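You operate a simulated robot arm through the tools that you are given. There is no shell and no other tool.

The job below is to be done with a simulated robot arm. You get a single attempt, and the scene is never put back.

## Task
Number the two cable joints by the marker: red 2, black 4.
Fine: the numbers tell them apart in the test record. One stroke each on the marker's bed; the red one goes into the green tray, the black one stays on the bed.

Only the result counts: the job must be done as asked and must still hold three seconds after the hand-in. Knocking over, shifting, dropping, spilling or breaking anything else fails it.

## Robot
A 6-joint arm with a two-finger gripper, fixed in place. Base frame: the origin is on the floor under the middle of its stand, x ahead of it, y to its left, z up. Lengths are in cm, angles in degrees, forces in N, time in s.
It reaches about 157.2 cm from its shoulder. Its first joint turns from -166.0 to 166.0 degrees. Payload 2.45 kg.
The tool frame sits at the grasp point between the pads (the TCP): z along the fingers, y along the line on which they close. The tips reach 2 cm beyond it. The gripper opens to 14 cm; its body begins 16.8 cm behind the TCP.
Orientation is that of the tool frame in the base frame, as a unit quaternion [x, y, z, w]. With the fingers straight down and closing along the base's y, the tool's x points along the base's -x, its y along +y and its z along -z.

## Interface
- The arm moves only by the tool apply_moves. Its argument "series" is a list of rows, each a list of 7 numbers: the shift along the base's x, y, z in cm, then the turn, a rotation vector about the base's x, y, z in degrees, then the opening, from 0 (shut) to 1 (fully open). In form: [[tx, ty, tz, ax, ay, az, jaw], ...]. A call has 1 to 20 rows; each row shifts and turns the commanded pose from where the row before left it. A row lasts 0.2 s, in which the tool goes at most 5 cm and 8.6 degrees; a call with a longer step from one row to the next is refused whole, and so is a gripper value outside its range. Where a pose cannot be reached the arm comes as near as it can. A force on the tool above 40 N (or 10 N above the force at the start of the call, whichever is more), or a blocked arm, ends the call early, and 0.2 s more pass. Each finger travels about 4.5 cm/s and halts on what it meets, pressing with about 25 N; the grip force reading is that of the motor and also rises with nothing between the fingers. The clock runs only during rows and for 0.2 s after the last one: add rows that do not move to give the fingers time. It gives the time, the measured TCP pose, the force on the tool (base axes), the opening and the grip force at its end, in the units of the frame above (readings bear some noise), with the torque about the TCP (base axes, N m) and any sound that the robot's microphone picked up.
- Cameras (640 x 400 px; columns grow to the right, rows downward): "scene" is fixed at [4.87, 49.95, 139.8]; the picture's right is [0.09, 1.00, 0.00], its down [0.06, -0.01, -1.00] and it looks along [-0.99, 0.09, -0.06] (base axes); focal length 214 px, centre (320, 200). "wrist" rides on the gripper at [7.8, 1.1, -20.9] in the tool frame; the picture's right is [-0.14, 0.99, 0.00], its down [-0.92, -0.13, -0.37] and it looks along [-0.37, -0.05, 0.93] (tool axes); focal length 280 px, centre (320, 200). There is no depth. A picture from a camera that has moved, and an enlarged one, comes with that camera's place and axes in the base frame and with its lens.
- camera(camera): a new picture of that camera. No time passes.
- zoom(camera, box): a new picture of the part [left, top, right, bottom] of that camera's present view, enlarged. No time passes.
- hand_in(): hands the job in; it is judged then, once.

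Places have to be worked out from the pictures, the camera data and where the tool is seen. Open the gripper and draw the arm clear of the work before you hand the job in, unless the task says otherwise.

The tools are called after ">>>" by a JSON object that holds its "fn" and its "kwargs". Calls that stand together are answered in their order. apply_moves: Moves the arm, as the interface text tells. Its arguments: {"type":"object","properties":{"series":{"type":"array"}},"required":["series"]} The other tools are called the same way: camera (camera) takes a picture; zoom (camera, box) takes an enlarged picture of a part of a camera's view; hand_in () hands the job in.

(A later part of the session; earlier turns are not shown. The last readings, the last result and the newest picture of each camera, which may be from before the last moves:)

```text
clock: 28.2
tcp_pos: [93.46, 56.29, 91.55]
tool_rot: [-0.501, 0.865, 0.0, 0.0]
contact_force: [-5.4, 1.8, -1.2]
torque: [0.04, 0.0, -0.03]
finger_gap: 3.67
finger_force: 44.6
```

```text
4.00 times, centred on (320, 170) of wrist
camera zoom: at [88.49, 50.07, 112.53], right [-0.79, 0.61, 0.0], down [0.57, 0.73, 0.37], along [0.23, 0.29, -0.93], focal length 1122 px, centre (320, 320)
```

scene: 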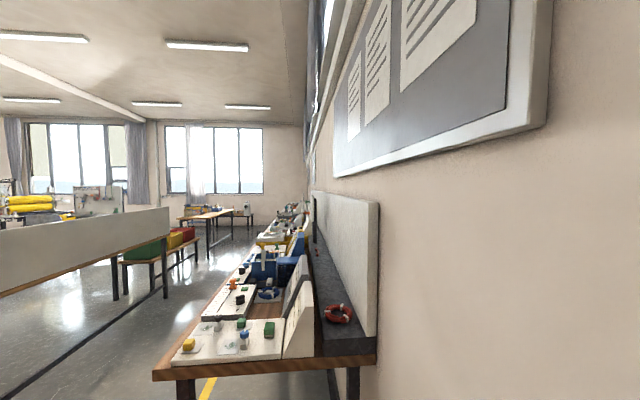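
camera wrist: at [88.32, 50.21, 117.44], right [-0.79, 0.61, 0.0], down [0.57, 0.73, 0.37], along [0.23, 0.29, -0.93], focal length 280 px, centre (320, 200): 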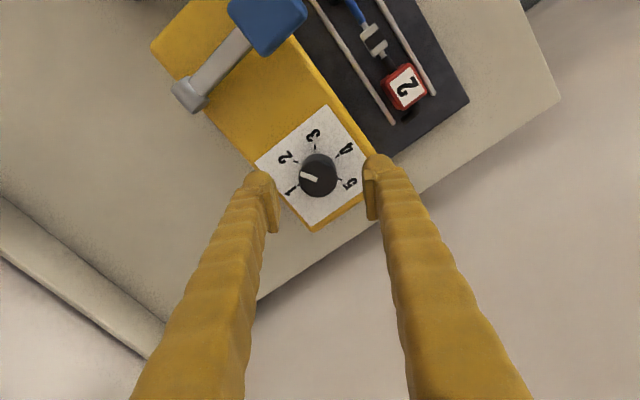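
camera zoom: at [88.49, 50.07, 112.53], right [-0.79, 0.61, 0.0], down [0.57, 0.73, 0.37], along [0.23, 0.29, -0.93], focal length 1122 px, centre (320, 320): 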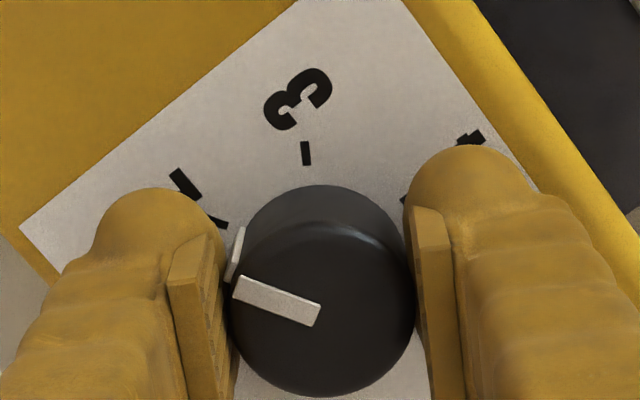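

Gripped again. I rotate −60° first and check.

>>> {"fn": "apply_moves", "kwargs": {"series": [[0, 0, 0, 0, 0, -6, 0.2], [0, 0, 0, 0, 0, -6, 0.2], [0, 0, 0, 0, 0, -6, 0.2], [0, 0, 0, 0, 0, -6, 0.2], [0, 0, 0, 0, 0, -6, 0.2], [0, 0, 0, 0, 0, -6, 0.2], [0, 0, 0, 0, 0, -6, 0.2], [0, 0, 0, 0, 0, -6, 0.2], [0, 0, 0, 0, 0, -6, 0.2], [0, 0, 0, 0, 0, -6, 0.2], [0, 0, 0, 0, 0, 0, 0.2]]}}

>>> {"fn": "zoom", "kwargs": {"camera": "wrist", "box": [240, 120, 400, 220]}}

```text
clock: 29.8
tcp_pos: [93.36, 56.54, 91.44]
tool_rot: [-0.162, 0.987, 0.001, -0.001]
contact_force: [-3.8, 0.9, 4.2]
torque: [-0.03, -0.05, -0.03]
finger_gap: 3.61
finger_force: 45.2
stopped in row 8: the force on the tool passed its limit at 41 N (the readings are from after the stop); the commanded pose is now the measured one
```

```text
4.00 times, centred on (320, 170) of wrist
camera zoom: at [85.51, 54.92, 112.53], right [-0.19, 0.98, 0.0], down [0.91, 0.17, 0.37], along [0.36, 0.07, -0.93], focal length 1122 px, centre (320, 320)
```

zoom: 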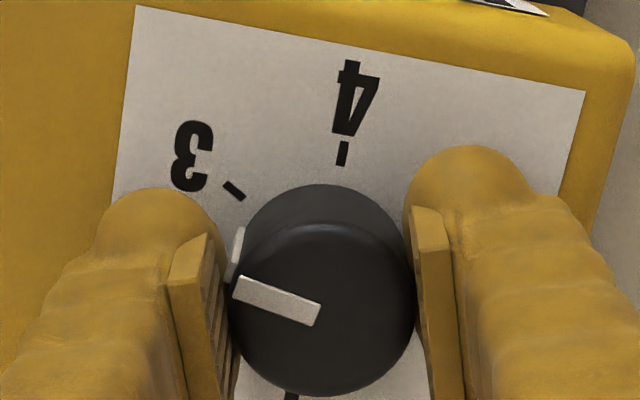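

The call stopped on side force (the grip was slightly off the knob's axis), but the knob has turned with the grip to about two thirds of the way from 2 to 3. The pose is now relaxed, so I continue in smaller portions.

>>> {"fn": "apply_moves", "kwargs": {"series": [[0, 0, 0, 0, 0, -5, 0.2], [0, 0, 0, 0, 0, -5, 0.2], [0, 0, 0, 0, 0, -5, 0.2], [0, 0, 0, 0, 0, -3.6, 0.2], [0, 0, 0, 0, 0, 0, 0.2]]}}

>>> {"fn": "zoom", "kwargs": {"camera": "wrist", "box": [240, 120, 400, 220]}}

```text
clock: 31.0
tcp_pos: [93.3, 56.38, 91.48]
tool_rot: [0.0, 1.0, 0.001, 0.001]
contact_force: [-2.3, 21.5, 3.7]
torque: [0.23, -0.02, -0.01]
finger_gap: 3.64
finger_force: 44.6
```

```text
4.00 times, centred on (320, 170) of wrist
camera zoom: at [85.42, 57.52, 112.52], right [0.14, 0.99, 0.0], down [0.92, -0.13, 0.37], along [0.36, -0.05, -0.93], focal length 1122 px, centre (320, 320)
```

zoom: 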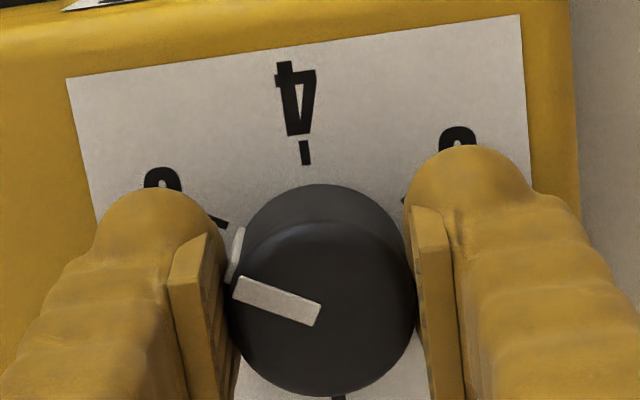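

The dial is now at 3, with 21 N of sideways force along +y. I open, shift about +0.12 in y to recentre, and regrip before the last −60°.

>>> {"fn": "apply_moves", "kwargs": {"series": [[0, 0, 0, 0, 0, 0, 0.35], [0, 0, 0, 0, 0, 0, 0.35], [0, 0.12, 0, 0, 0, 0, 0.35], [0, 0, 0, 0, 0, 0, 0.2], [0, 0, 0, 0, 0, 0, 0.2], [0, 0, 0, 0, 0, 0, 0.2], [0, 0, 0, 0, 0, 0, 0.2]]}}

>>> {"fn": "zoom", "kwargs": {"camera": "wrist", "box": [240, 120, 400, 220]}}

```text
clock: 32.6
tcp_pos: [93.36, 56.55, 91.58]
tool_rot: [0.0, 1.0, 0.0, 0.0]
contact_force: [1.5, -8.0, -0.5]
torque: [-0.06, -0.02, -0.05]
finger_gap: 3.63
finger_force: 45.0
```

```text
4.00 times, centred on (320, 170) of wrist
camera zoom: at [85.46, 57.55, 112.58], right [0.14, 0.99, 0.0], down [0.92, -0.13, 0.37], along [0.36, -0.05, -0.93], focal length 1122 px, centre (320, 320)
```

zoom: 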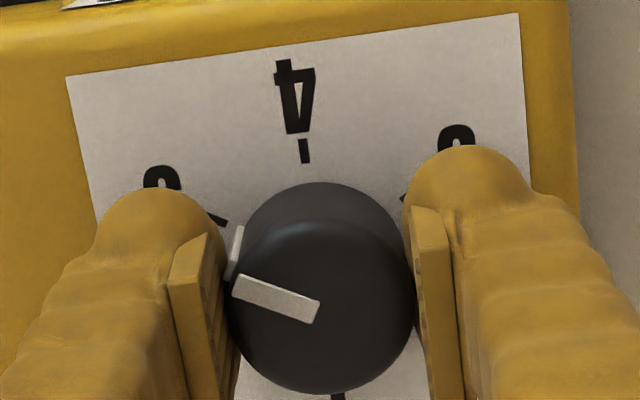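

Recentred with only 8 N. I turn −30° and look at the force before finishing.

>>> {"fn": "apply_moves", "kwargs": {"series": [[0, 0, 0, 0, 0, -5, 0.2], [0, 0, 0, 0, 0, -5, 0.2], [0, 0, 0, 0, 0, -5, 0.2], [0, 0, 0, 0, 0, -5, 0.2], [0, 0, 0, 0, 0, -5, 0.2], [0, 0, 0, 0, 0, -5, 0.2], [0, 0, 0, 0, 0, 0, 0.2]]}}

>>> {"fn": "zoom", "kwargs": {"camera": "wrist", "box": [240, 120, 400, 220]}}

```text
clock: 34.2
tcp_pos: [93.21, 56.61, 91.61]
tool_rot: [0.259, 0.966, 0.001, 0.001]
contact_force: [21.8, 7.1, 10.4]
torque: [0.07, -0.33, 0.0]
finger_gap: 3.6
finger_force: 45.2
```

```text
4.00 times, centred on (320, 170) of wrist
camera zoom: at [87.01, 61.36, 112.57], right [0.61, 0.79, 0.0], down [0.73, -0.57, 0.37], along [0.29, -0.22, -0.93], focal length 1122 px, centre (320, 320)
```

zoom: 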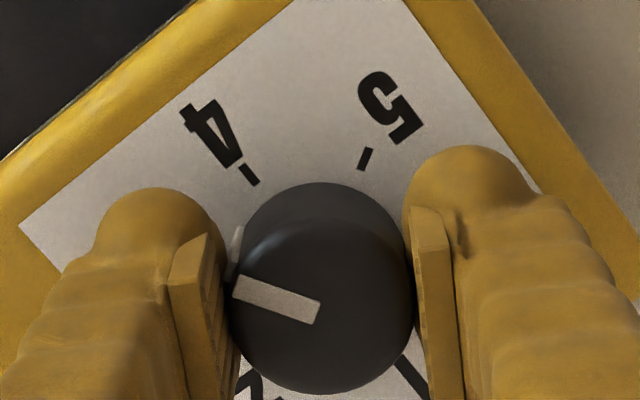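

Knob at 150°, with 22 N toward +x; I ease the tool +0.1 in x while turning the last −30°.

>>> {"fn": "apply_moves", "kwargs": {"series": [[0.06, 0.0, 0, 0, 0, -5, 0.2], [0.04, 0, 0, 0, 0, -5, 0.2], [0, 0, 0, 0, 0, -5, 0.2], [0, 0, 0, 0, 0, -5, 0.2], [0, 0, 0, 0, 0, -5, 0.2], [0, 0, 0, 0, 0, -5, 0.2], [0, 0, 0, 0, 0, 0, 0.2]]}}

>>> {"fn": "zoom", "kwargs": {"camera": "wrist", "box": [240, 120, 400, 220]}}

```text
clock: 35.8
tcp_pos: [93.36, 56.77, 91.49]
tool_rot: [0.5, 0.866, 0.001, -0.001]
contact_force: [-4.7, 34.3, 12.8]
torque: [0.31, 0.15, 0.01]
finger_gap: 3.59
finger_force: 45.0
```

```text
4.00 times, centred on (320, 170) of wrist
camera zoom: at [90.37, 63.88, 112.57], right [0.93, 0.38, 0.0], down [0.35, -0.86, 0.37], along [0.14, -0.34, -0.93], focal length 1122 px, centre (320, 320)
```

zoom: 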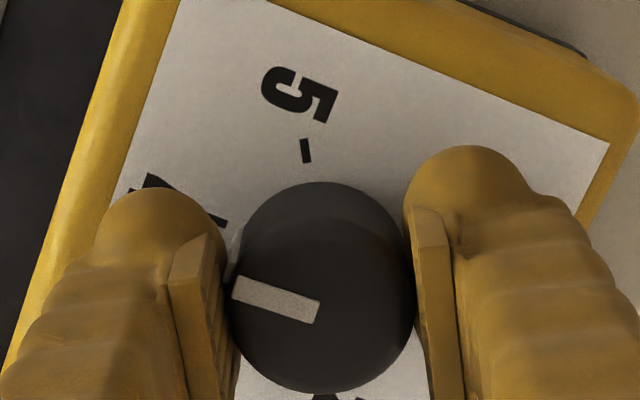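

The turn is complete; I open the fingers and rise to verify that the dial is on 4.

>>> {"fn": "apply_moves", "kwargs": {"series": [[0, 0, 0, 0, 0, 0, 0.3], [0, 0, 0, 0, 0, 0, 0.45], [0, 0, 0, 0, 0, 0, 0.5], [0, 0, 0, 0, 0, 0, 0.5], [0, 0, 3, 0, 0, 0, 0.5], [0, 0, 4, 0, 0, 0, 0.5], [0, 0, 4, 0, 0, 0, 0.5], [0, 0, 0, 0, 0, 0, 0.5]]}}

>>> {"fn": "camera", "kwargs": {"camera": "wrist"}}

>>> {"fn": "zoom", "kwargs": {"camera": "wrist", "box": [250, 110, 390, 210]}}

```text
clock: 37.6
tcp_pos: [93.58, 56.51, 102.68]
tool_rot: [0.5, 0.866, 0.0, 0.0]
contact_force: [0.5, 0.2, -0.5]
torque: [-0.06, -0.03, 0.04]
finger_gap: 6.98
finger_force: 0.0
```

```text
taken
camera wrist: at [90.44, 63.72, 123.6], right [0.93, 0.38, 0.0], down [0.35, -0.86, 0.37], along [0.14, -0.34, -0.93], focal length 280 px, centre (320, 200)
```

wrist: 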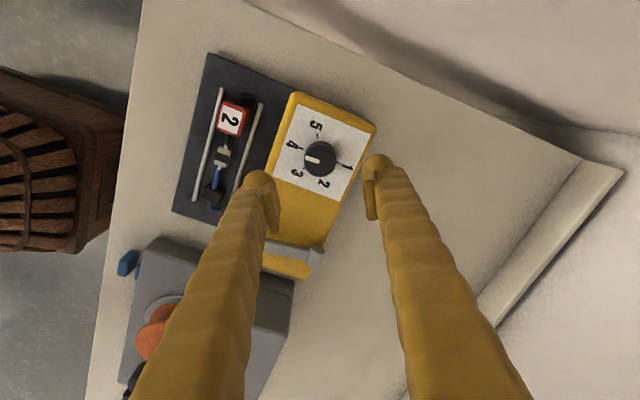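

```text
4.00 times, centred on (320, 160) of wrist
camera zoom: at [90.44, 63.72, 123.6], right [0.93, 0.38, 0.0], down [0.35, -0.86, 0.37], along [0.14, -0.34, -0.93], focal length 1122 px, centre (320, 360)
```

zoom: 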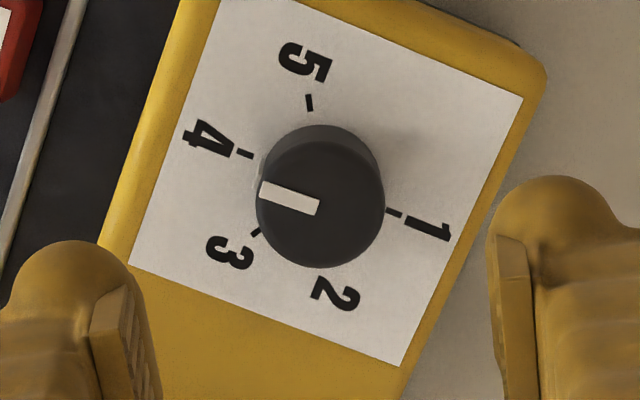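

I enlarge the dial further to judge how exactly the pointer lines up with the 4.

>>> {"fn": "zoom", "kwargs": {"camera": "wrist", "box": [285, 130, 355, 180]}}

```text
8.00 times, centred on (320, 155) of wrist
camera zoom: at [90.44, 63.72, 123.6], right [0.93, 0.38, 0.0], down [0.35, -0.86, 0.37], along [0.14, -0.34, -0.93], focal length 2243 px, centre (320, 560)
```

zoom: 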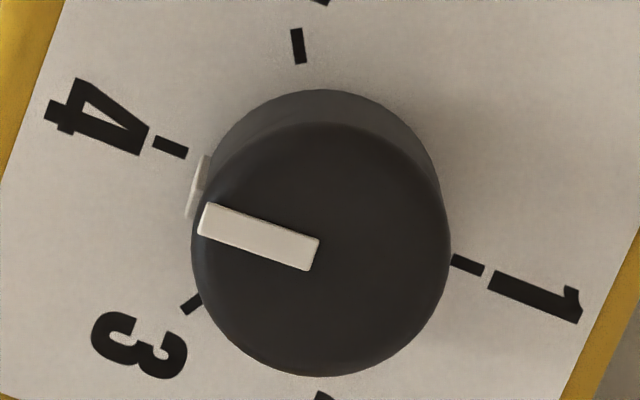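

The pointer sits about 4° short of the 4 tick. I go down once more, grip and nudge it by −4.3°, then release.

>>> {"fn": "apply_moves", "kwargs": {"series": [[0, 0, -4, 0, 0, 0, 0.5], [0, 0, -4, 0, 0, 0, 0.5], [0, 0, -2.5, 0, 0, 0, 0.5], [0, 0, -0.6, 0, 0, 0, 0.5], [0, 0, 0, 0, 0, 0, 0.35], [0, 0, 0, 0, 0, 0, 0.2], [0, 0, 0, 0, 0, 0, 0.2], [0, 0, 0, 0, 0, 0, 0.2], [0, 0, 0, 0, 0, 0, 0.2], [0, 0, 0, 0, 0, -2.2, 0.2], [0, 0, 0, 0, 0, -2.2, 0.2], [0, 0, 0, 0, 0, 0, 0.2]]}}

>>> {"fn": "zoom", "kwargs": {"camera": "wrist", "box": [240, 120, 400, 220]}}

```text
clock: 40.2
tcp_pos: [93.55, 56.56, 91.52]
tool_rot: [0.533, 0.846, 0.001, 0.0]
contact_force: [17.1, 8.4, 2.1]
torque: [0.08, -0.17, -0.06]
finger_gap: 3.6
finger_force: 45.2
```

```text
4.00 times, centred on (320, 170) of wrist
camera zoom: at [90.98, 63.99, 112.48], right [0.95, 0.3, 0.0], down [0.28, -0.89, 0.37], along [0.11, -0.35, -0.93], focal length 1122 px, centre (320, 320)
```

zoom: 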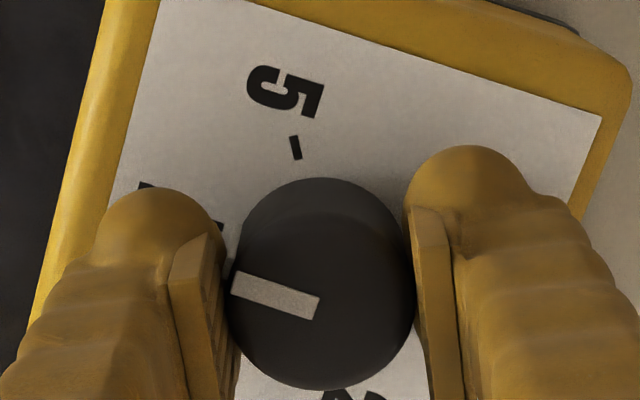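

I release and rise, then check the pointer again.

>>> {"fn": "apply_moves", "kwargs": {"series": [[0, 0, 0, 0, 0, 0, 0.3], [0, 0, 0, 0, 0, 0, 0.45], [0, 0, 0, 0, 0, 0, 0.5], [0, 0, 0, 0, 0, 0, 0.5], [0, 0, 3, 0, 0, 0, 0.5], [0, 0, 4, 0, 0, 0, 0.5], [0, 0, 4, 0, 0, 0, 0.5], [0, 0, 0, 0, 0, 0, 0.5]]}}

>>> {"fn": "zoom", "kwargs": {"camera": "wrist", "box": [285, 130, 355, 180]}}

```text
clock: 42.0
tcp_pos: [93.4, 56.62, 102.8]
tool_rot: [0.532, 0.847, 0.001, 0.0]
contact_force: [0.3, -0.5, -0.1]
torque: [-0.03, -0.03, 0.0]
finger_gap: 7.0
finger_force: 0.1
```

```text
8.00 times, centred on (320, 155) of wrist
camera zoom: at [91.0, 64.08, 123.7], right [0.95, 0.3, 0.0], down [0.28, -0.89, 0.37], along [0.11, -0.35, -0.93], focal length 2243 px, centre (320, 560)
```

zoom: 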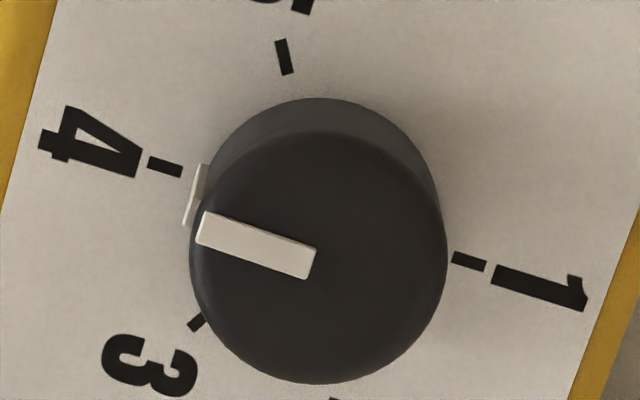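

The pointer now lines up with the 4–1 axis, so the dial is at 4. Next I move over the red block with the fingers turned to close along x (tool at −90°) to check it closely.

>>> {"fn": "apply_moves", "kwargs": {"series": [[-3.1, -0.2, 0, 0, 0, -6.4, 0.6], [-3.1, -0.2, 0, 0, 0, -6.4, 0.6], [-3.1, -0.3, 0, 0, 0, -6.4, 0.6], [-3.1, -0.3, 0, 0, 0, -6.5, 0.6], [0, 0, 0, 0, 0, 0, 0.6]]}}

>>> {"fn": "camera", "kwargs": {"camera": "wrist"}}

>>> {"fn": "zoom", "kwargs": {"camera": "wrist", "box": [230, 90, 410, 210]}}

```text
clock: 43.2
tcp_pos: [80.81, 55.6, 102.49]
tool_rot: [0.708, 0.706, 0.001, 0.0]
contact_force: [-0.3, 1.2, 1.0]
torque: [0.0, 0.0, 0.0]
finger_gap: 8.39
finger_force: 0.0
```

```text
taken
camera wrist: at [81.92, 63.27, 123.48], right [0.99, -0.14, 0.0], down [-0.13, -0.92, 0.37], along [-0.05, -0.36, -0.93], focal length 280 px, centre (320, 200)
```

wrist: 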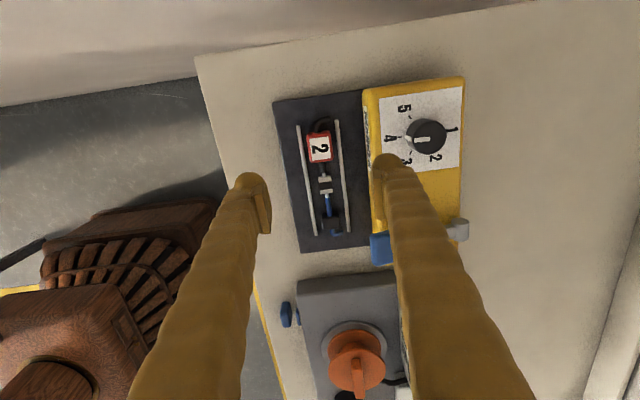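

```text
3.33 times, centred on (320, 150) of wrist
camera zoom: at [81.92, 63.27, 123.48], right [0.99, -0.14, 0.0], down [-0.13, -0.92, 0.37], along [-0.05, -0.36, -0.93], focal length 935 px, centre (320, 367)
```

zoom: 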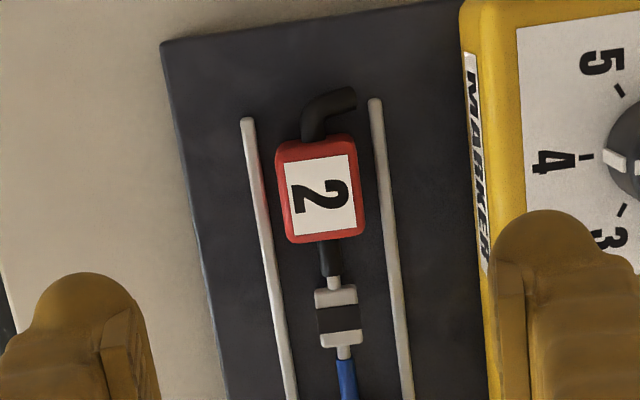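

The red block's top is at about (80.95, 55.8, 85.7), roughly 3.3 cm wide in x, with rails at x≈78.3 and 83.7 and the yellow front at x≈86.9. I narrow the jaws to about 4.8 cm and descend to just above it to verify the fit.

>>> {"fn": "apply_moves", "kwargs": {"series": [[0.12, 0.25, -3, 0, 0, 0, 0.45], [0, 0, -4, 0, 0, 0, 0.35], [0, 0, -3.5, 0, 0, 0, 0.35], [0, 0, -1.5, 0, 0, 0, 0.35], [0, 0, 0, 0, 0, 0, 0.35], [0, 0, 0, 0, 0, 0, 0.35]]}}

>>> {"fn": "camera", "kwargs": {"camera": "wrist"}}

>>> {"fn": "zoom", "kwargs": {"camera": "wrist", "box": [230, 110, 410, 230]}}

```text
clock: 44.6
tcp_pos: [80.98, 55.77, 90.43]
tool_rot: [0.707, 0.707, 0.001, 0.0]
contact_force: [0.7, -0.1, 0.7]
torque: [0.02, 0.04, -0.03]
finger_gap: 4.9
finger_force: 0.0
```

```text
taken
camera wrist: at [82.04, 63.51, 111.35], right [0.99, -0.14, 0.0], down [-0.13, -0.92, 0.37], along [-0.05, -0.36, -0.93], focal length 280 px, centre (320, 200)
```

wrist: 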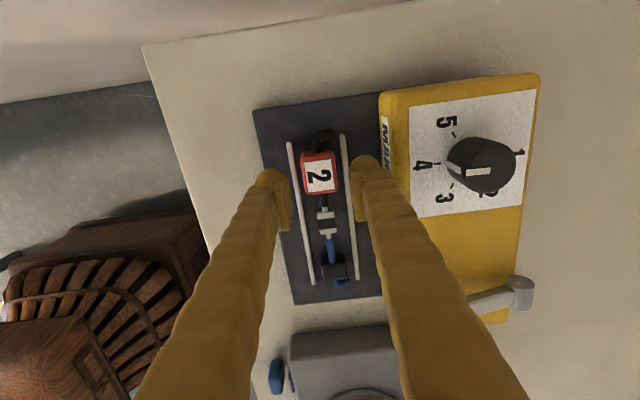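

```text
3.33 times, centred on (320, 170) of wrist
camera zoom: at [82.04, 63.51, 111.35], right [0.99, -0.14, 0.0], down [-0.13, -0.92, 0.37], along [-0.05, -0.36, -0.93], focal length 935 px, centre (320, 300)
```

zoom: 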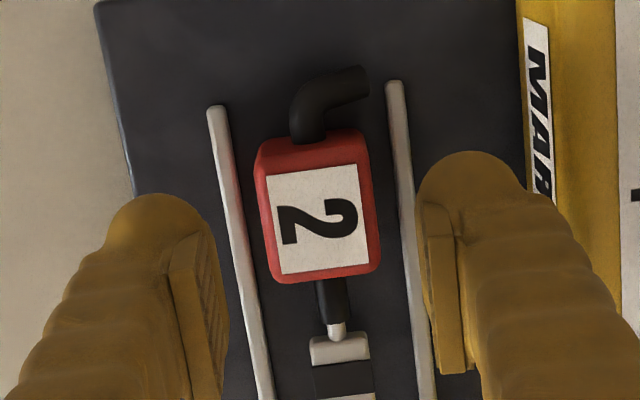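

The block is centred between the fingers with room on both sides. I descend to TCP z≈85 (tips above the rails) and close on it.

>>> {"fn": "apply_moves", "kwargs": {"series": [[0, 0.15, -2, 0, 0, 0, 0.35], [0, 0, -2, 0, 0, 0, 0.35], [0, 0, -1.0, 0, 0, 0, 0.35], [0, 0, -0.3, 0, 0, 0, 0.35], [0, 0, 0, 0, 0, 0, 0.35]]}}

>>> {"fn": "camera", "kwargs": {"camera": "wrist"}}

>>> {"fn": "zoom", "kwargs": {"camera": "wrist", "box": [230, 130, 410, 250]}}

```text
clock: 45.8
tcp_pos: [81.25, 56.01, 84.96]
tool_rot: [0.708, 0.706, 0.0, 0.0]
contact_force: [0.6, -0.4, 0.1]
torque: [0.0, -0.03, -0.02]
finger_gap: 4.9
finger_force: 0.1
```

```text
taken
camera wrist: at [82.13, 63.67, 106.02], right [0.99, -0.14, 0.0], down [-0.13, -0.92, 0.37], along [-0.05, -0.36, -0.93], focal length 280 px, centre (320, 200)
```

wrist: 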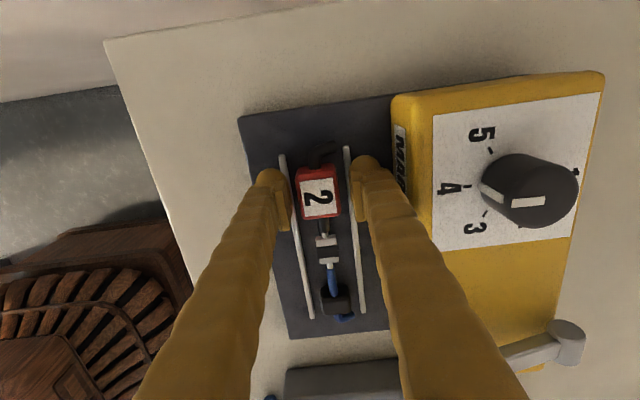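

```text
3.33 times, centred on (320, 190) of wrist
camera zoom: at [82.13, 63.67, 106.02], right [0.99, -0.14, 0.0], down [-0.13, -0.92, 0.37], along [-0.05, -0.36, -0.93], focal length 935 px, centre (320, 233)
```

zoom: 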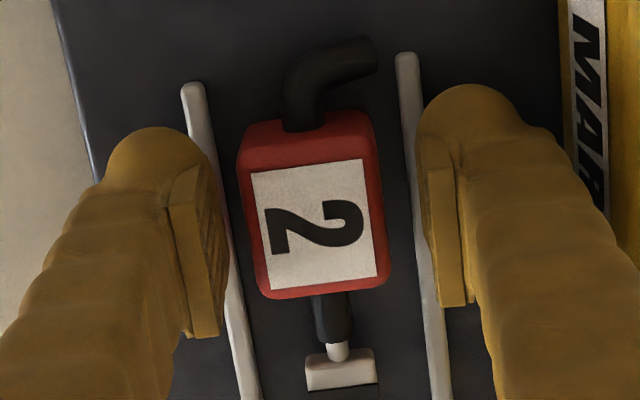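

Alignment is good. I close on the red block and lift it a little to check that it is held.

>>> {"fn": "apply_moves", "kwargs": {"series": [[0, 0, 0, 0, 0, 0, 0.25], [0, 0, 0, 0, 0, 0, 0.15], [0, 0, 0, 0, 0, 0, 0.15], [0, 0, 0, 0, 0, 0, 0.15], [0, 0, 0, 0, 0, 0, 0.15], [0, 0, 0.5, 0, 0, 0, 0.15], [0, 0, 1, 0, 0, 0, 0.15], [0, 0, 1.5, 0, 0, 0, 0.15], [0, 0, 0, 0, 0, 0, 0.15]]}}

>>> {"fn": "camera", "kwargs": {"camera": "wrist"}}

>>> {"fn": "zoom", "kwargs": {"camera": "wrist", "box": [230, 130, 410, 250]}}

```text
clock: 47.8
tcp_pos: [81.05, 56.04, 88.17]
tool_rot: [0.708, 0.706, 0.001, 0.0]
contact_force: [-0.6, -0.3, -0.5]
torque: [0.04, 0.0, 0.0]
finger_gap: 3.27
finger_force: 25.5
```

```text
taken
camera wrist: at [82.13, 63.74, 109.15], right [0.99, -0.14, 0.0], down [-0.13, -0.92, 0.37], along [-0.05, -0.36, -0.93], focal length 280 px, centre (320, 200)
```

wrist: 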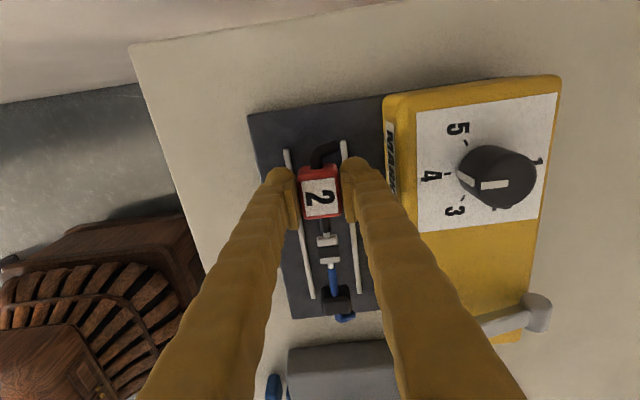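

```text
3.33 times, centred on (320, 190) of wrist
camera zoom: at [82.13, 63.74, 109.15], right [0.99, -0.14, 0.0], down [-0.13, -0.92, 0.37], along [-0.05, -0.36, -0.93], focal length 935 px, centre (320, 233)
```

zoom: 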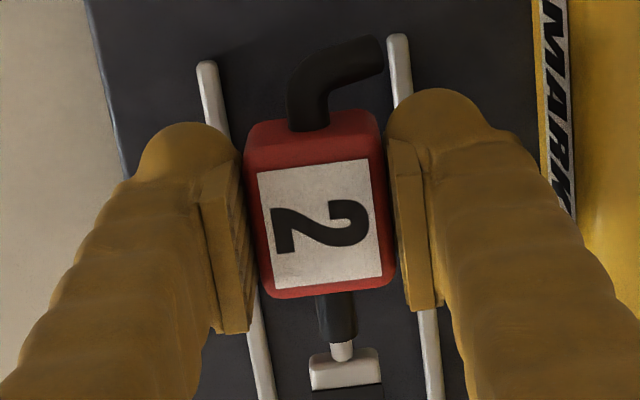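

The red joint is held (gap 3.27) and comes up level. I lift it high and carry it toward −y, then look for the tray.

>>> {"fn": "apply_moves", "kwargs": {"series": [[0, 0, 3, 0, 0, 0, 0.15], [0, 0, 4, 0, 0, 0, 0.15], [0, 0, 4, 0, 0, 0, 0.15], [0, 0, 4, 0, 0, 0, 0.15], [0, 0, 4, 0, 0, 0, 0.15], [0, -2, 1, 0, 0, 0, 0.15], [0, -4, 0, 0, 0, 0, 0.15], [0, -4, 0, 0, 0, 0, 0.15], [0, -4, 0, 0, 0, 0, 0.15], [0, -4, 0, 0, 0, 0, 0.15], [0, -4, 0, 0, 0, 0, 0.15], [0, -4, 0, 0, 0, 0, 0.15], [0, -4, 0, 0, 0, 0, 0.15], [0, -4, 0, 0, 0, 0, 0.15], [0, 0, 0, 0, 0, 0, 0.15]]}}

>>> {"fn": "camera", "kwargs": {"camera": "wrist"}}

```text
clock: 51.0
tcp_pos: [81.09, 21.9, 108.18]
tool_rot: [0.708, 0.706, 0.001, 0.001]
contact_force: [-0.2, 0.0, -1.7]
torque: [0.03, 0.0, 0.01]
finger_gap: 3.29
finger_force: 24.8
```

```text
taken
camera wrist: at [82.15, 29.62, 129.2], right [0.99, -0.14, 0.0], down [-0.13, -0.92, 0.37], along [-0.05, -0.36, -0.93], focal length 280 px, centre (320, 200)
```

wrist: 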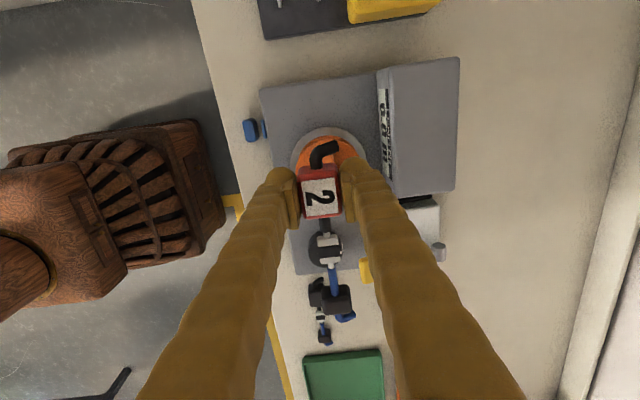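

The load hangs level and the green tray comes into view further along −y. I carry on toward it.

>>> {"fn": "apply_moves", "kwargs": {"series": [[0, -4, 0, 0, 0, 0, 0.15], [0, -4, 0, 0, 0, 0, 0.15], [0, -4, 0, 0, 0, 0, 0.15], [0, -4, 0, 0, 0, 0, 0.15], [0, -4, 0, 0, 0, 0, 0.15], [0, -4, 0, 0, 0, 0, 0.15], [0, -4, 0, 0, 0, 0, 0.15], [0, -4, 0, 0, 0, 0, 0.15], [0, -4, 0, 0, 0, 0, 0.15], [0, -4, 0, 0, 0, 0, 0.15], [0, 0, 0, 0, 0, 0, 0.15]]}}

>>> {"fn": "camera", "kwargs": {"camera": "wrist"}}

```text
clock: 53.4
tcp_pos: [81.08, -18.1, 108.46]
tool_rot: [0.708, 0.706, 0.001, 0.0]
contact_force: [-0.1, -0.8, -0.9]
torque: [0.03, -0.01, 0.01]
finger_gap: 3.28
finger_force: 25.4
```

```text
taken
camera wrist: at [82.11, -10.43, 129.35], right [0.99, -0.14, 0.0], down [-0.13, -0.92, 0.37], along [-0.05, -0.36, -0.93], focal length 280 px, centre (320, 200)
```

wrist: 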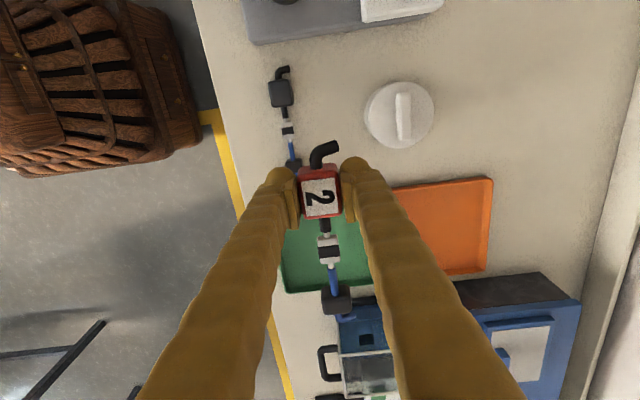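

The tray spans roughly x 69.5–87.5, y −49.5 to −28.6. The joint reaches from +3.3 to −12.8 cm about the block along y, so I aim for TCP (78.5, −34.3) and lower partway to check.

>>> {"fn": "apply_moves", "kwargs": {"series": [[-0.6, -4, 0, 0, 0, 0, 0.15], [-0.6, -4, 0, 0, 0, 0, 0.15], [-0.6, -4, 0, 0, 0, 0, 0.15], [-0.7, -4.1, 0, 0, 0, 0, 0.15], [0, 0, -4, 0, 0, 0, 0.15], [0, 0, -4, 0, 0, 0, 0.15], [0, 0, 0, 0, 0, 0, 0.15]]}}

>>> {"fn": "camera", "kwargs": {"camera": "wrist"}}

>>> {"fn": "zoom", "kwargs": {"camera": "wrist", "box": [200, 130, 440, 290]}}

```text
clock: 55.0
tcp_pos: [78.52, -34.2, 100.18]
tool_rot: [0.708, 0.706, 0.0, 0.001]
contact_force: [-0.2, 0.2, -1.7]
torque: [0.06, 0.03, -0.02]
finger_gap: 3.28
finger_force: 25.7
```

```text
taken
camera wrist: at [79.53, -26.4, 121.15], right [0.99, -0.14, 0.0], down [-0.13, -0.92, 0.37], along [-0.05, -0.36, -0.93], focal length 280 px, centre (320, 200)
```

wrist: 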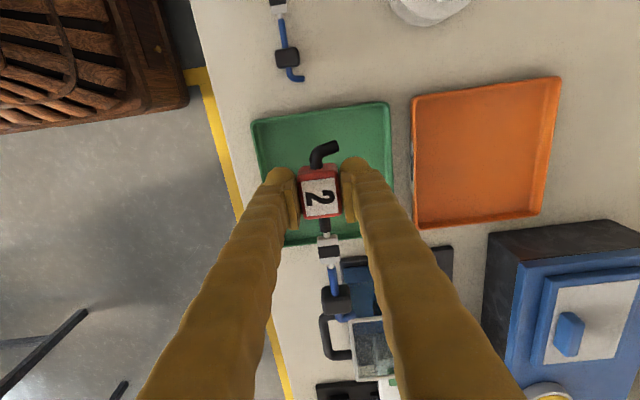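

```text
2.50 times, centred on (320, 210) of wrist
camera zoom: at [79.53, -26.4, 121.15], right [0.99, -0.14, 0.0], down [-0.13, -0.92, 0.37], along [-0.05, -0.36, -0.93], focal length 701 px, centre (320, 175)
```

zoom: 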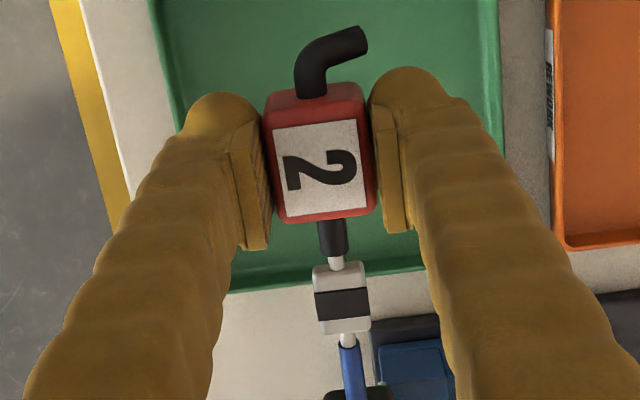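

The joint is about 18.8 cm long, nearly the tray's inner length, so I will lay it diagonally: I rotate +37° and shift so that it is centred in the tray with margins all round.

>>> {"fn": "apply_moves", "kwargs": {"series": [[-0.4, -0.1, 0, 0, 0, 7.4, 0.15], [-0.5, -0.1, 0, 0, 0, 7.4, 0.15], [-0.5, -0.1, 0, 0, 0, 7.4, 0.15], [-0.4, -0.1, 0, 0, 0, 7.4, 0.15], [-0.4, -0.2, 0, 0, 0, 7.4, 0.15], [0, 0, -4, 0, 0, 0, 0.15], [0, 0, 0, 0, 0, 0, 0.15]]}}

>>> {"fn": "camera", "kwargs": {"camera": "wrist"}}

>>> {"fn": "zoom", "kwargs": {"camera": "wrist", "box": [200, 100, 440, 260]}}

```text
clock: 56.6
tcp_pos: [76.49, -34.87, 96.18]
tool_rot: [0.446, 0.895, 0.001, 0.0]
contact_force: [-0.1, 0.5, -1.0]
torque: [0.04, 0.01, -0.02]
finger_gap: 3.29
finger_force: 25.3
```

```text
taken
camera wrist: at [72.53, -28.03, 117.09], right [0.87, 0.49, 0.0], down [0.45, -0.81, 0.37], along [0.18, -0.32, -0.93], focal length 280 px, centre (320, 200)
```

wrist: 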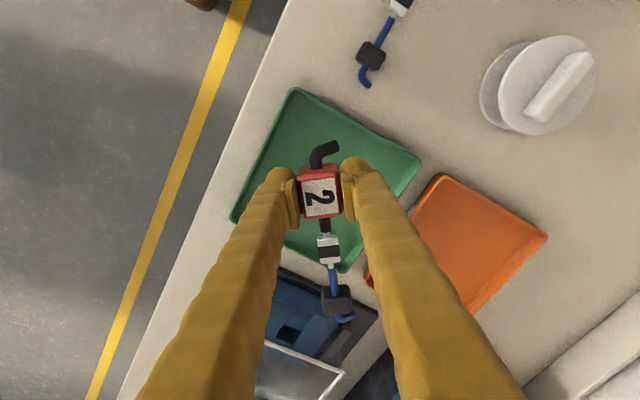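

```text
2.50 times, centred on (320, 180) of wrist
camera zoom: at [72.53, -28.03, 117.09], right [0.87, 0.49, 0.0], down [0.45, -0.81, 0.37], along [0.18, -0.32, -0.93], focal length 701 px, centre (320, 250)
```

zoom: 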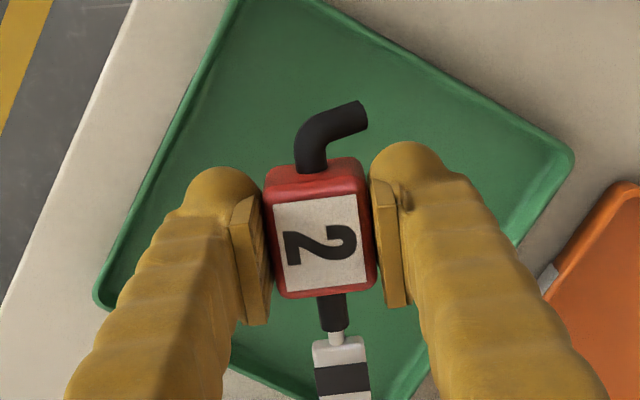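

The diagonal fit looks good; a +0.4 shift in y balances the end margins. I lower to about 2 cm above the expected resting height.

>>> {"fn": "apply_moves", "kwargs": {"series": [[0, 0.4, -3, 0, 0, 0, 0.15], [0, 0, -4, 0, 0, 0, 0.15], [0, 0, -2.5, 0, 0, 0, 0.15], [0, 0, -1.2, 0, 0, 0, 0.15], [0, 0, 0, 0, 0, 0, 0.15]]}}

>>> {"fn": "camera", "kwargs": {"camera": "wrist"}}

>>> {"fn": "zoom", "kwargs": {"camera": "wrist", "box": [200, 110, 440, 310]}}

```text
clock: 57.8
tcp_pos: [76.3, -34.46, 85.4]
tool_rot: [0.447, 0.894, 0.0, 0.0]
contact_force: [0.2, -0.4, -0.2]
torque: [0.05, 0.06, 0.0]
finger_gap: 3.29
finger_force: 24.7
```

```text
taken
camera wrist: at [72.39, -27.55, 106.37], right [0.87, 0.49, 0.0], down [0.45, -0.81, 0.37], along [0.18, -0.32, -0.93], focal length 280 px, centre (320, 200)
```

wrist: 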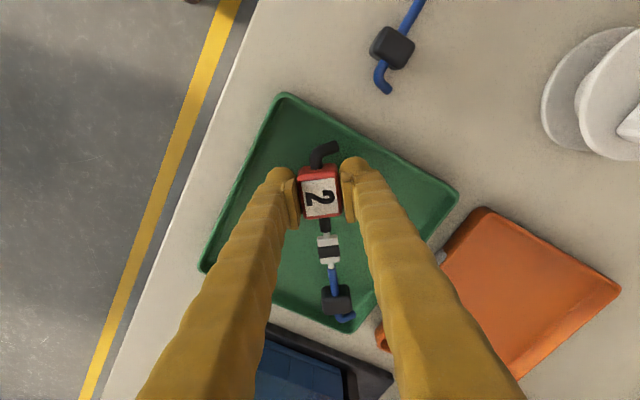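

```text
2.00 times, centred on (320, 210) of wrist
camera zoom: at [72.39, -27.55, 106.37], right [0.87, 0.49, 0.0], down [0.45, -0.81, 0.37], along [0.18, -0.32, -0.93], focal length 561 px, centre (320, 180)
```

zoom: 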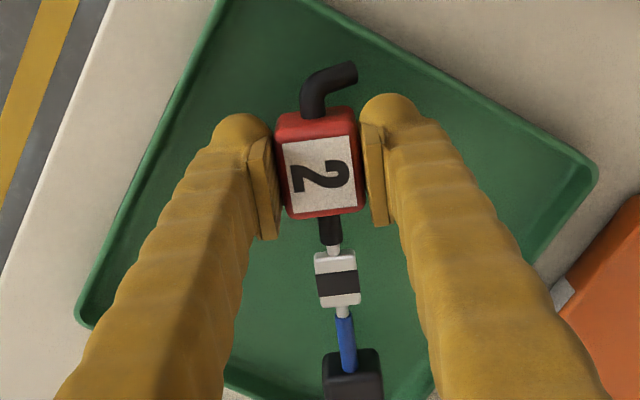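

The tail end is about 1.2 cm from the x-wall, so I shift −0.3 in x, and lower gently toward the tray floor while watching the force.

>>> {"fn": "apply_moves", "kwargs": {"series": [[-0.3, 0, -0.4, 0, 0, 0, 0.15], [0, 0, -0.4, 0, 0, 0, 0.15], [0, 0, -0.3, 0, 0, 0, 0.15], [0, 0, -0.2, 0, 0, 0, 0.15], [0, 0, 0, 0, 0, 0, 0.15]]}}

>>> {"fn": "zoom", "kwargs": {"camera": "wrist", "box": [200, 110, 440, 310]}}

```text
clock: 59.0
tcp_pos: [76.13, -34.37, 84.07]
tool_rot: [0.447, 0.894, 0.001, 0.0]
contact_force: [-0.7, 0.1, -0.9]
torque: [0.01, 0.03, 0.0]
finger_gap: 3.28
finger_force: 25.1
```

```text
2.00 times, centred on (320, 210) of wrist
camera zoom: at [72.21, -27.5, 105.08], right [0.87, 0.49, 0.0], down [0.45, -0.81, 0.37], along [0.18, -0.32, -0.93], focal length 561 px, centre (320, 180)
```

zoom: 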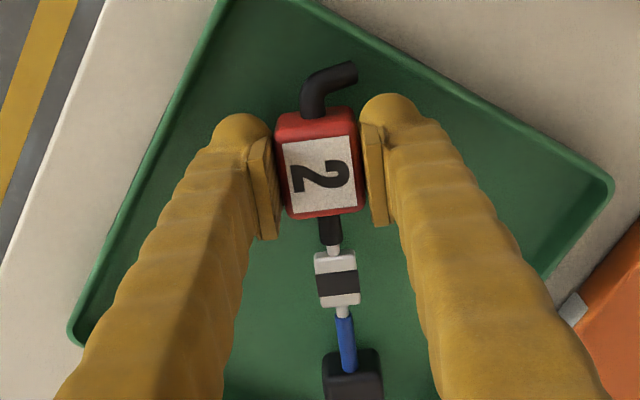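

No contact yet at z≈84.1. I keep lowering in small steps.

>>> {"fn": "apply_moves", "kwargs": {"series": [[0, 0, -0.2, 0, 0, 0, 0.15], [0, 0, -0.2, 0, 0, 0, 0.15], [0, 0, -0.2, 0, 0, 0, 0.15], [0, 0, 0, 0, 0, 0, 0.15]]}}

```text
clock: 60.0
tcp_pos: [76.09, -34.36, 83.48]
tool_rot: [0.447, 0.895, 0.001, 0.0]
contact_force: [-0.2, 0.5, -1.6]
torque: [0.04, 0.04, -0.01]
finger_gap: 3.26
finger_force: 24.9
```

Still free at z≈83.5 (force about −1 N, the load's weight). I continue with finer steps.

>>> {"fn": "apply_moves", "kwargs": {"series": [[0, 0, -0.15, 0, 0, 0, 0.15], [0, 0, -0.15, 0, 0, 0, 0.15], [0, 0, -0.15, 0, 0, 0, 0.15], [0, 0, 0, 0, 0, 0, 0.15]]}}

>>> {"fn": "camera", "kwargs": {"camera": "wrist"}}

```text
clock: 61.0
tcp_pos: [76.26, -34.46, 83.12]
tool_rot: [0.448, 0.894, 0.002, 0.0]
contact_force: [1.0, -2.8, 22.9]
torque: [-0.09, -0.04, 0.0]
finger_gap: 3.29
finger_force: 24.9
```

```text
taken
camera wrist: at [72.29, -27.54, 104.07], right [0.87, 0.49, 0.0], down [0.45, -0.81, 0.37], along [0.18, -0.32, -0.93], focal length 280 px, centre (320, 200)
```

wrist: 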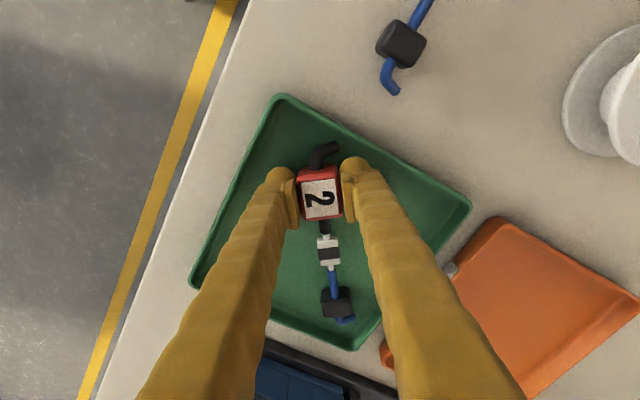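

The joint rests on the tray floor (23 N up). I ease 0.1 cm upward, open the jaws and lift clear.

>>> {"fn": "apply_moves", "kwargs": {"series": [[0, 0, 0.12, 0, 0, 0, 0.2], [0, 0, 0, 0, 0, 0, 0.27], [0, 0, 0, 0, 0, 0, 0.34], [0, 0, 0, 0, 0, 0, 0.34], [0, 0, 0, 0, 0, 0, 0.34], [0, 0, 2, 0, 0, 0, 0.34], [0, 0, 4, 0, 0, 0, 0.34], [0, 0, 4, 0, 0, 0, 0.34], [0, 0, 4, 0, 0, 0, 0.34], [0, 0, 4, 0, 0, 0, 0.34], [0, 0, 4, 0, 0, 0, 0.34], [0, 0, 0, 0, 0, 0, 0.34]]}}

>>> {"fn": "camera", "kwargs": {"camera": "wrist"}}

>>> {"fn": "zoom", "kwargs": {"camera": "wrist", "box": [200, 70, 440, 270]}}

```text
clock: 63.6
tcp_pos: [76.13, -34.15, 105.15]
tool_rot: [0.447, 0.895, 0.001, -0.001]
contact_force: [-0.8, -1.4, -0.7]
torque: [0.01, 0.0, 0.0]
finger_gap: 4.76
finger_force: 0.1
```

```text
taken
camera wrist: at [72.24, -27.45, 126.1], right [0.87, 0.49, 0.0], down [0.45, -0.81, 0.37], along [0.18, -0.32, -0.93], focal length 280 px, centre (320, 200)
```

wrist: 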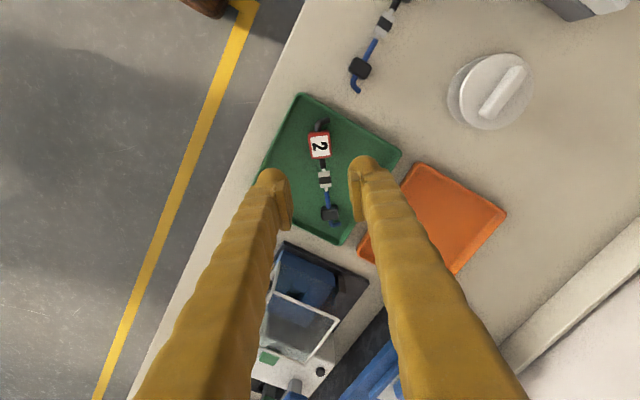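

```text
2.00 times, centred on (320, 170) of wrist
camera zoom: at [72.24, -27.45, 126.1], right [0.87, 0.49, 0.0], down [0.45, -0.81, 0.37], along [0.18, -0.32, -0.93], focal length 561 px, centre (320, 260)
```

zoom: 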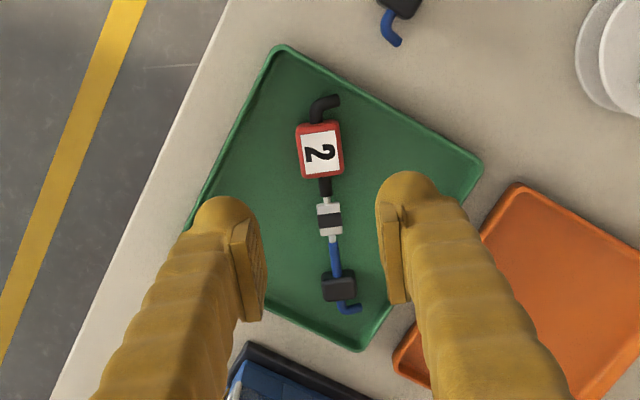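

The red joint with its 2 lies flat inside the green tray. Now I go over the black joint's block (estimated near (75.8, −10.4)), turning the fingers back to close along x.

>>> {"fn": "apply_moves", "kwargs": {"series": [[0, 3.9, 0, 0, 0, -6.2, 0.45], [0, 3.9, 0, 0, 0, -6.2, 0.5], [0, 3.9, 0, 0, 0, -6.2, 0.5], [0, 3.9, 0, 0, 0, -6.2, 0.5], [-0.1, 3.9, 0, 0, 0, -6.2, 0.5], [-0.2, 3.9, 0, 0, 0, -6.0, 0.5], [0, 0, -4, 0, 0, 0, 0.5], [0, 0, 0, 0, 0, 0, 0.5]]}}

>>> {"fn": "camera", "kwargs": {"camera": "wrist"}}

>>> {"fn": "zoom", "kwargs": {"camera": "wrist", "box": [230, 90, 410, 210]}}

```text
clock: 65.4
tcp_pos: [75.81, -10.95, 101.19]
tool_rot: [0.707, 0.707, 0.0, 0.002]
contact_force: [-0.7, -0.5, -0.2]
torque: [-0.04, -0.02, 0.01]
finger_gap: 7.01
finger_force: 0.1
```

```text
taken
camera wrist: at [76.83, -3.27, 122.17], right [0.99, -0.14, 0.0], down [-0.13, -0.92, 0.37], along [-0.05, -0.36, -0.93], focal length 280 px, centre (320, 200)
```

wrist: 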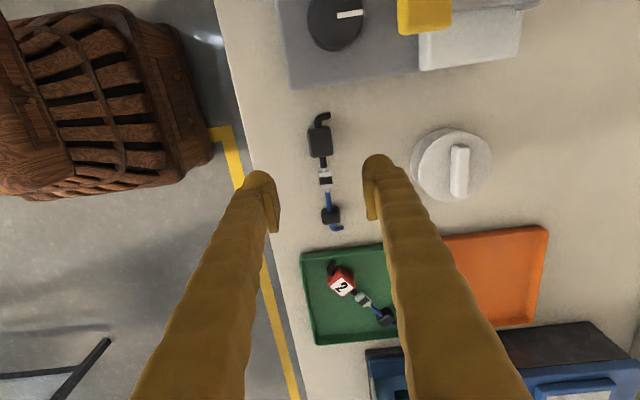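

```text
3.33 times, centred on (320, 150) of wrist
camera zoom: at [76.83, -3.27, 122.17], right [0.99, -0.14, 0.0], down [-0.13, -0.92, 0.37], along [-0.05, -0.36, -0.93], focal length 935 px, centre (320, 367)
```

zoom: 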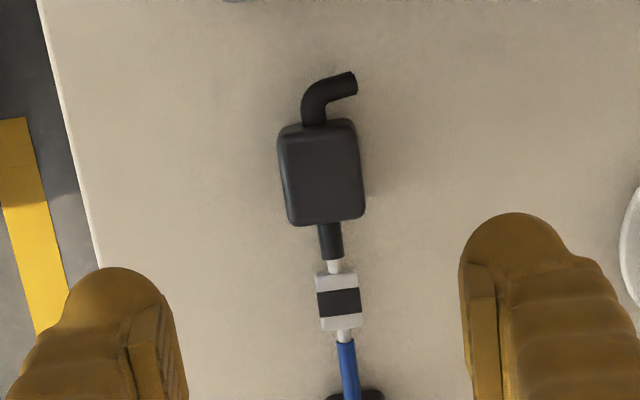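

The black block's centre is at about (76.0, −10.25) and its axis is parallel to y like the red one was. I shift by (+0.25, +0.75), set the jaws to 4.9 cm and descend partway.

>>> {"fn": "apply_moves", "kwargs": {"series": [[0.25, 0.75, -3, 0, 0, 0, 0.45], [0, 0, -4, 0, 0, 0, 0.35], [0, 0, -4, 0, 0, 0, 0.35], [0, 0, -2, 0, 0, 0, 0.35], [0, 0, 0, 0, 0, 0, 0.35], [0, 0, 0, 0, 0, 0, 0.35]]}}

>>> {"fn": "camera", "kwargs": {"camera": "wrist"}}

>>> {"fn": "zoom", "kwargs": {"camera": "wrist", "box": [230, 110, 410, 230]}}

```text
clock: 66.8
tcp_pos: [75.91, -10.3, 88.18]
tool_rot: [0.708, 0.707, 0.001, 0.001]
contact_force: [0.2, 0.1, 0.7]
torque: [0.03, 0.02, 0.0]
finger_gap: 4.93
finger_force: 0.0
```

```text
taken
camera wrist: at [76.98, -2.44, 109.11], right [0.99, -0.14, 0.0], down [-0.13, -0.92, 0.37], along [-0.05, -0.36, -0.93], focal length 280 px, centre (320, 200)
```

wrist: 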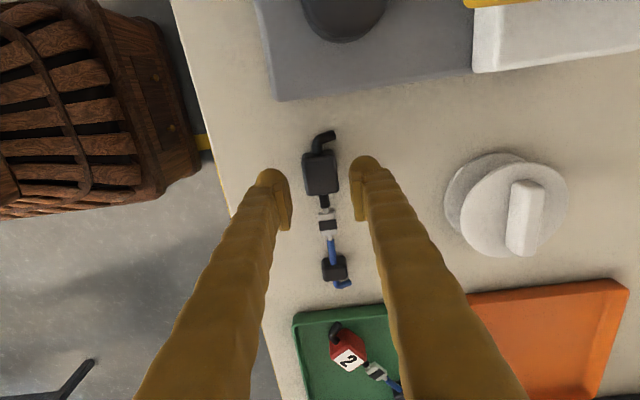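

```text
3.33 times, centred on (320, 170) of wrist
camera zoom: at [76.98, -2.44, 109.11], right [0.99, -0.14, 0.0], down [-0.13, -0.92, 0.37], along [-0.05, -0.36, -0.93], focal length 935 px, centre (320, 300)
```

zoom: 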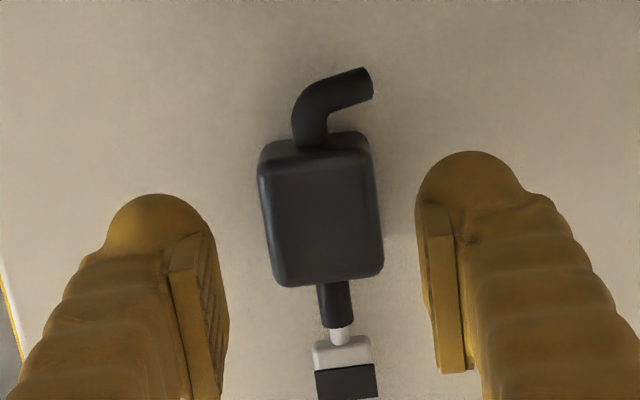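

The view matches the one I had over the red block, so I repeat the same approach: slight shift and descend about 5.4 cm.

>>> {"fn": "apply_moves", "kwargs": {"series": [[0.06, 0.15, -2, 0, 0, 0, 0.35], [0, 0, -2, 0, 0, 0, 0.35], [0, 0, -1.0, 0, 0, 0, 0.35], [0, 0, -0.4, 0, 0, 0, 0.35], [0, 0, 0, 0, 0, 0, 0.35]]}}

>>> {"fn": "camera", "kwargs": {"camera": "wrist"}}

>>> {"fn": "zoom", "kwargs": {"camera": "wrist", "box": [230, 130, 410, 250]}}

```text
clock: 68.0
tcp_pos: [76.12, -9.88, 82.74]
tool_rot: [0.707, 0.707, 0.001, 0.001]
contact_force: [0.7, -0.2, -0.1]
torque: [-0.03, 0.0, 0.02]
finger_gap: 4.88
finger_force: 0.1
```

```text
taken
camera wrist: at [77.16, -2.21, 103.77], right [0.99, -0.14, 0.0], down [-0.13, -0.92, 0.37], along [-0.05, -0.36, -0.93], focal length 280 px, centre (320, 200)
```

wrist: 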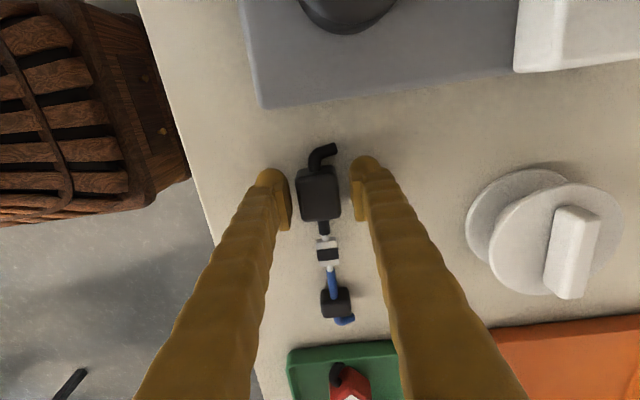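

```text
3.33 times, centred on (320, 190) of wrist
camera zoom: at [77.16, -2.21, 103.77], right [0.99, -0.14, 0.0], down [-0.13, -0.92, 0.37], along [-0.05, -0.36, -0.93], focal length 935 px, centre (320, 233)
```

zoom: 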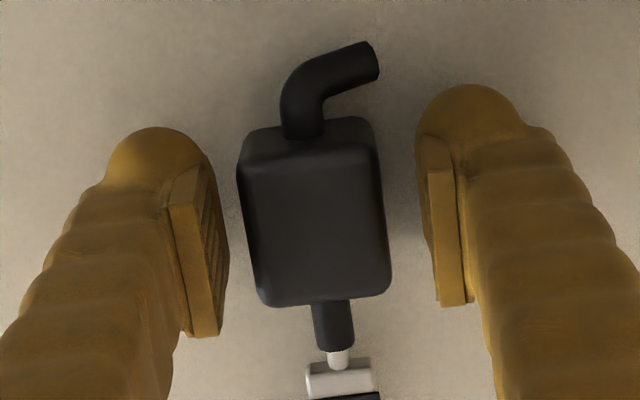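

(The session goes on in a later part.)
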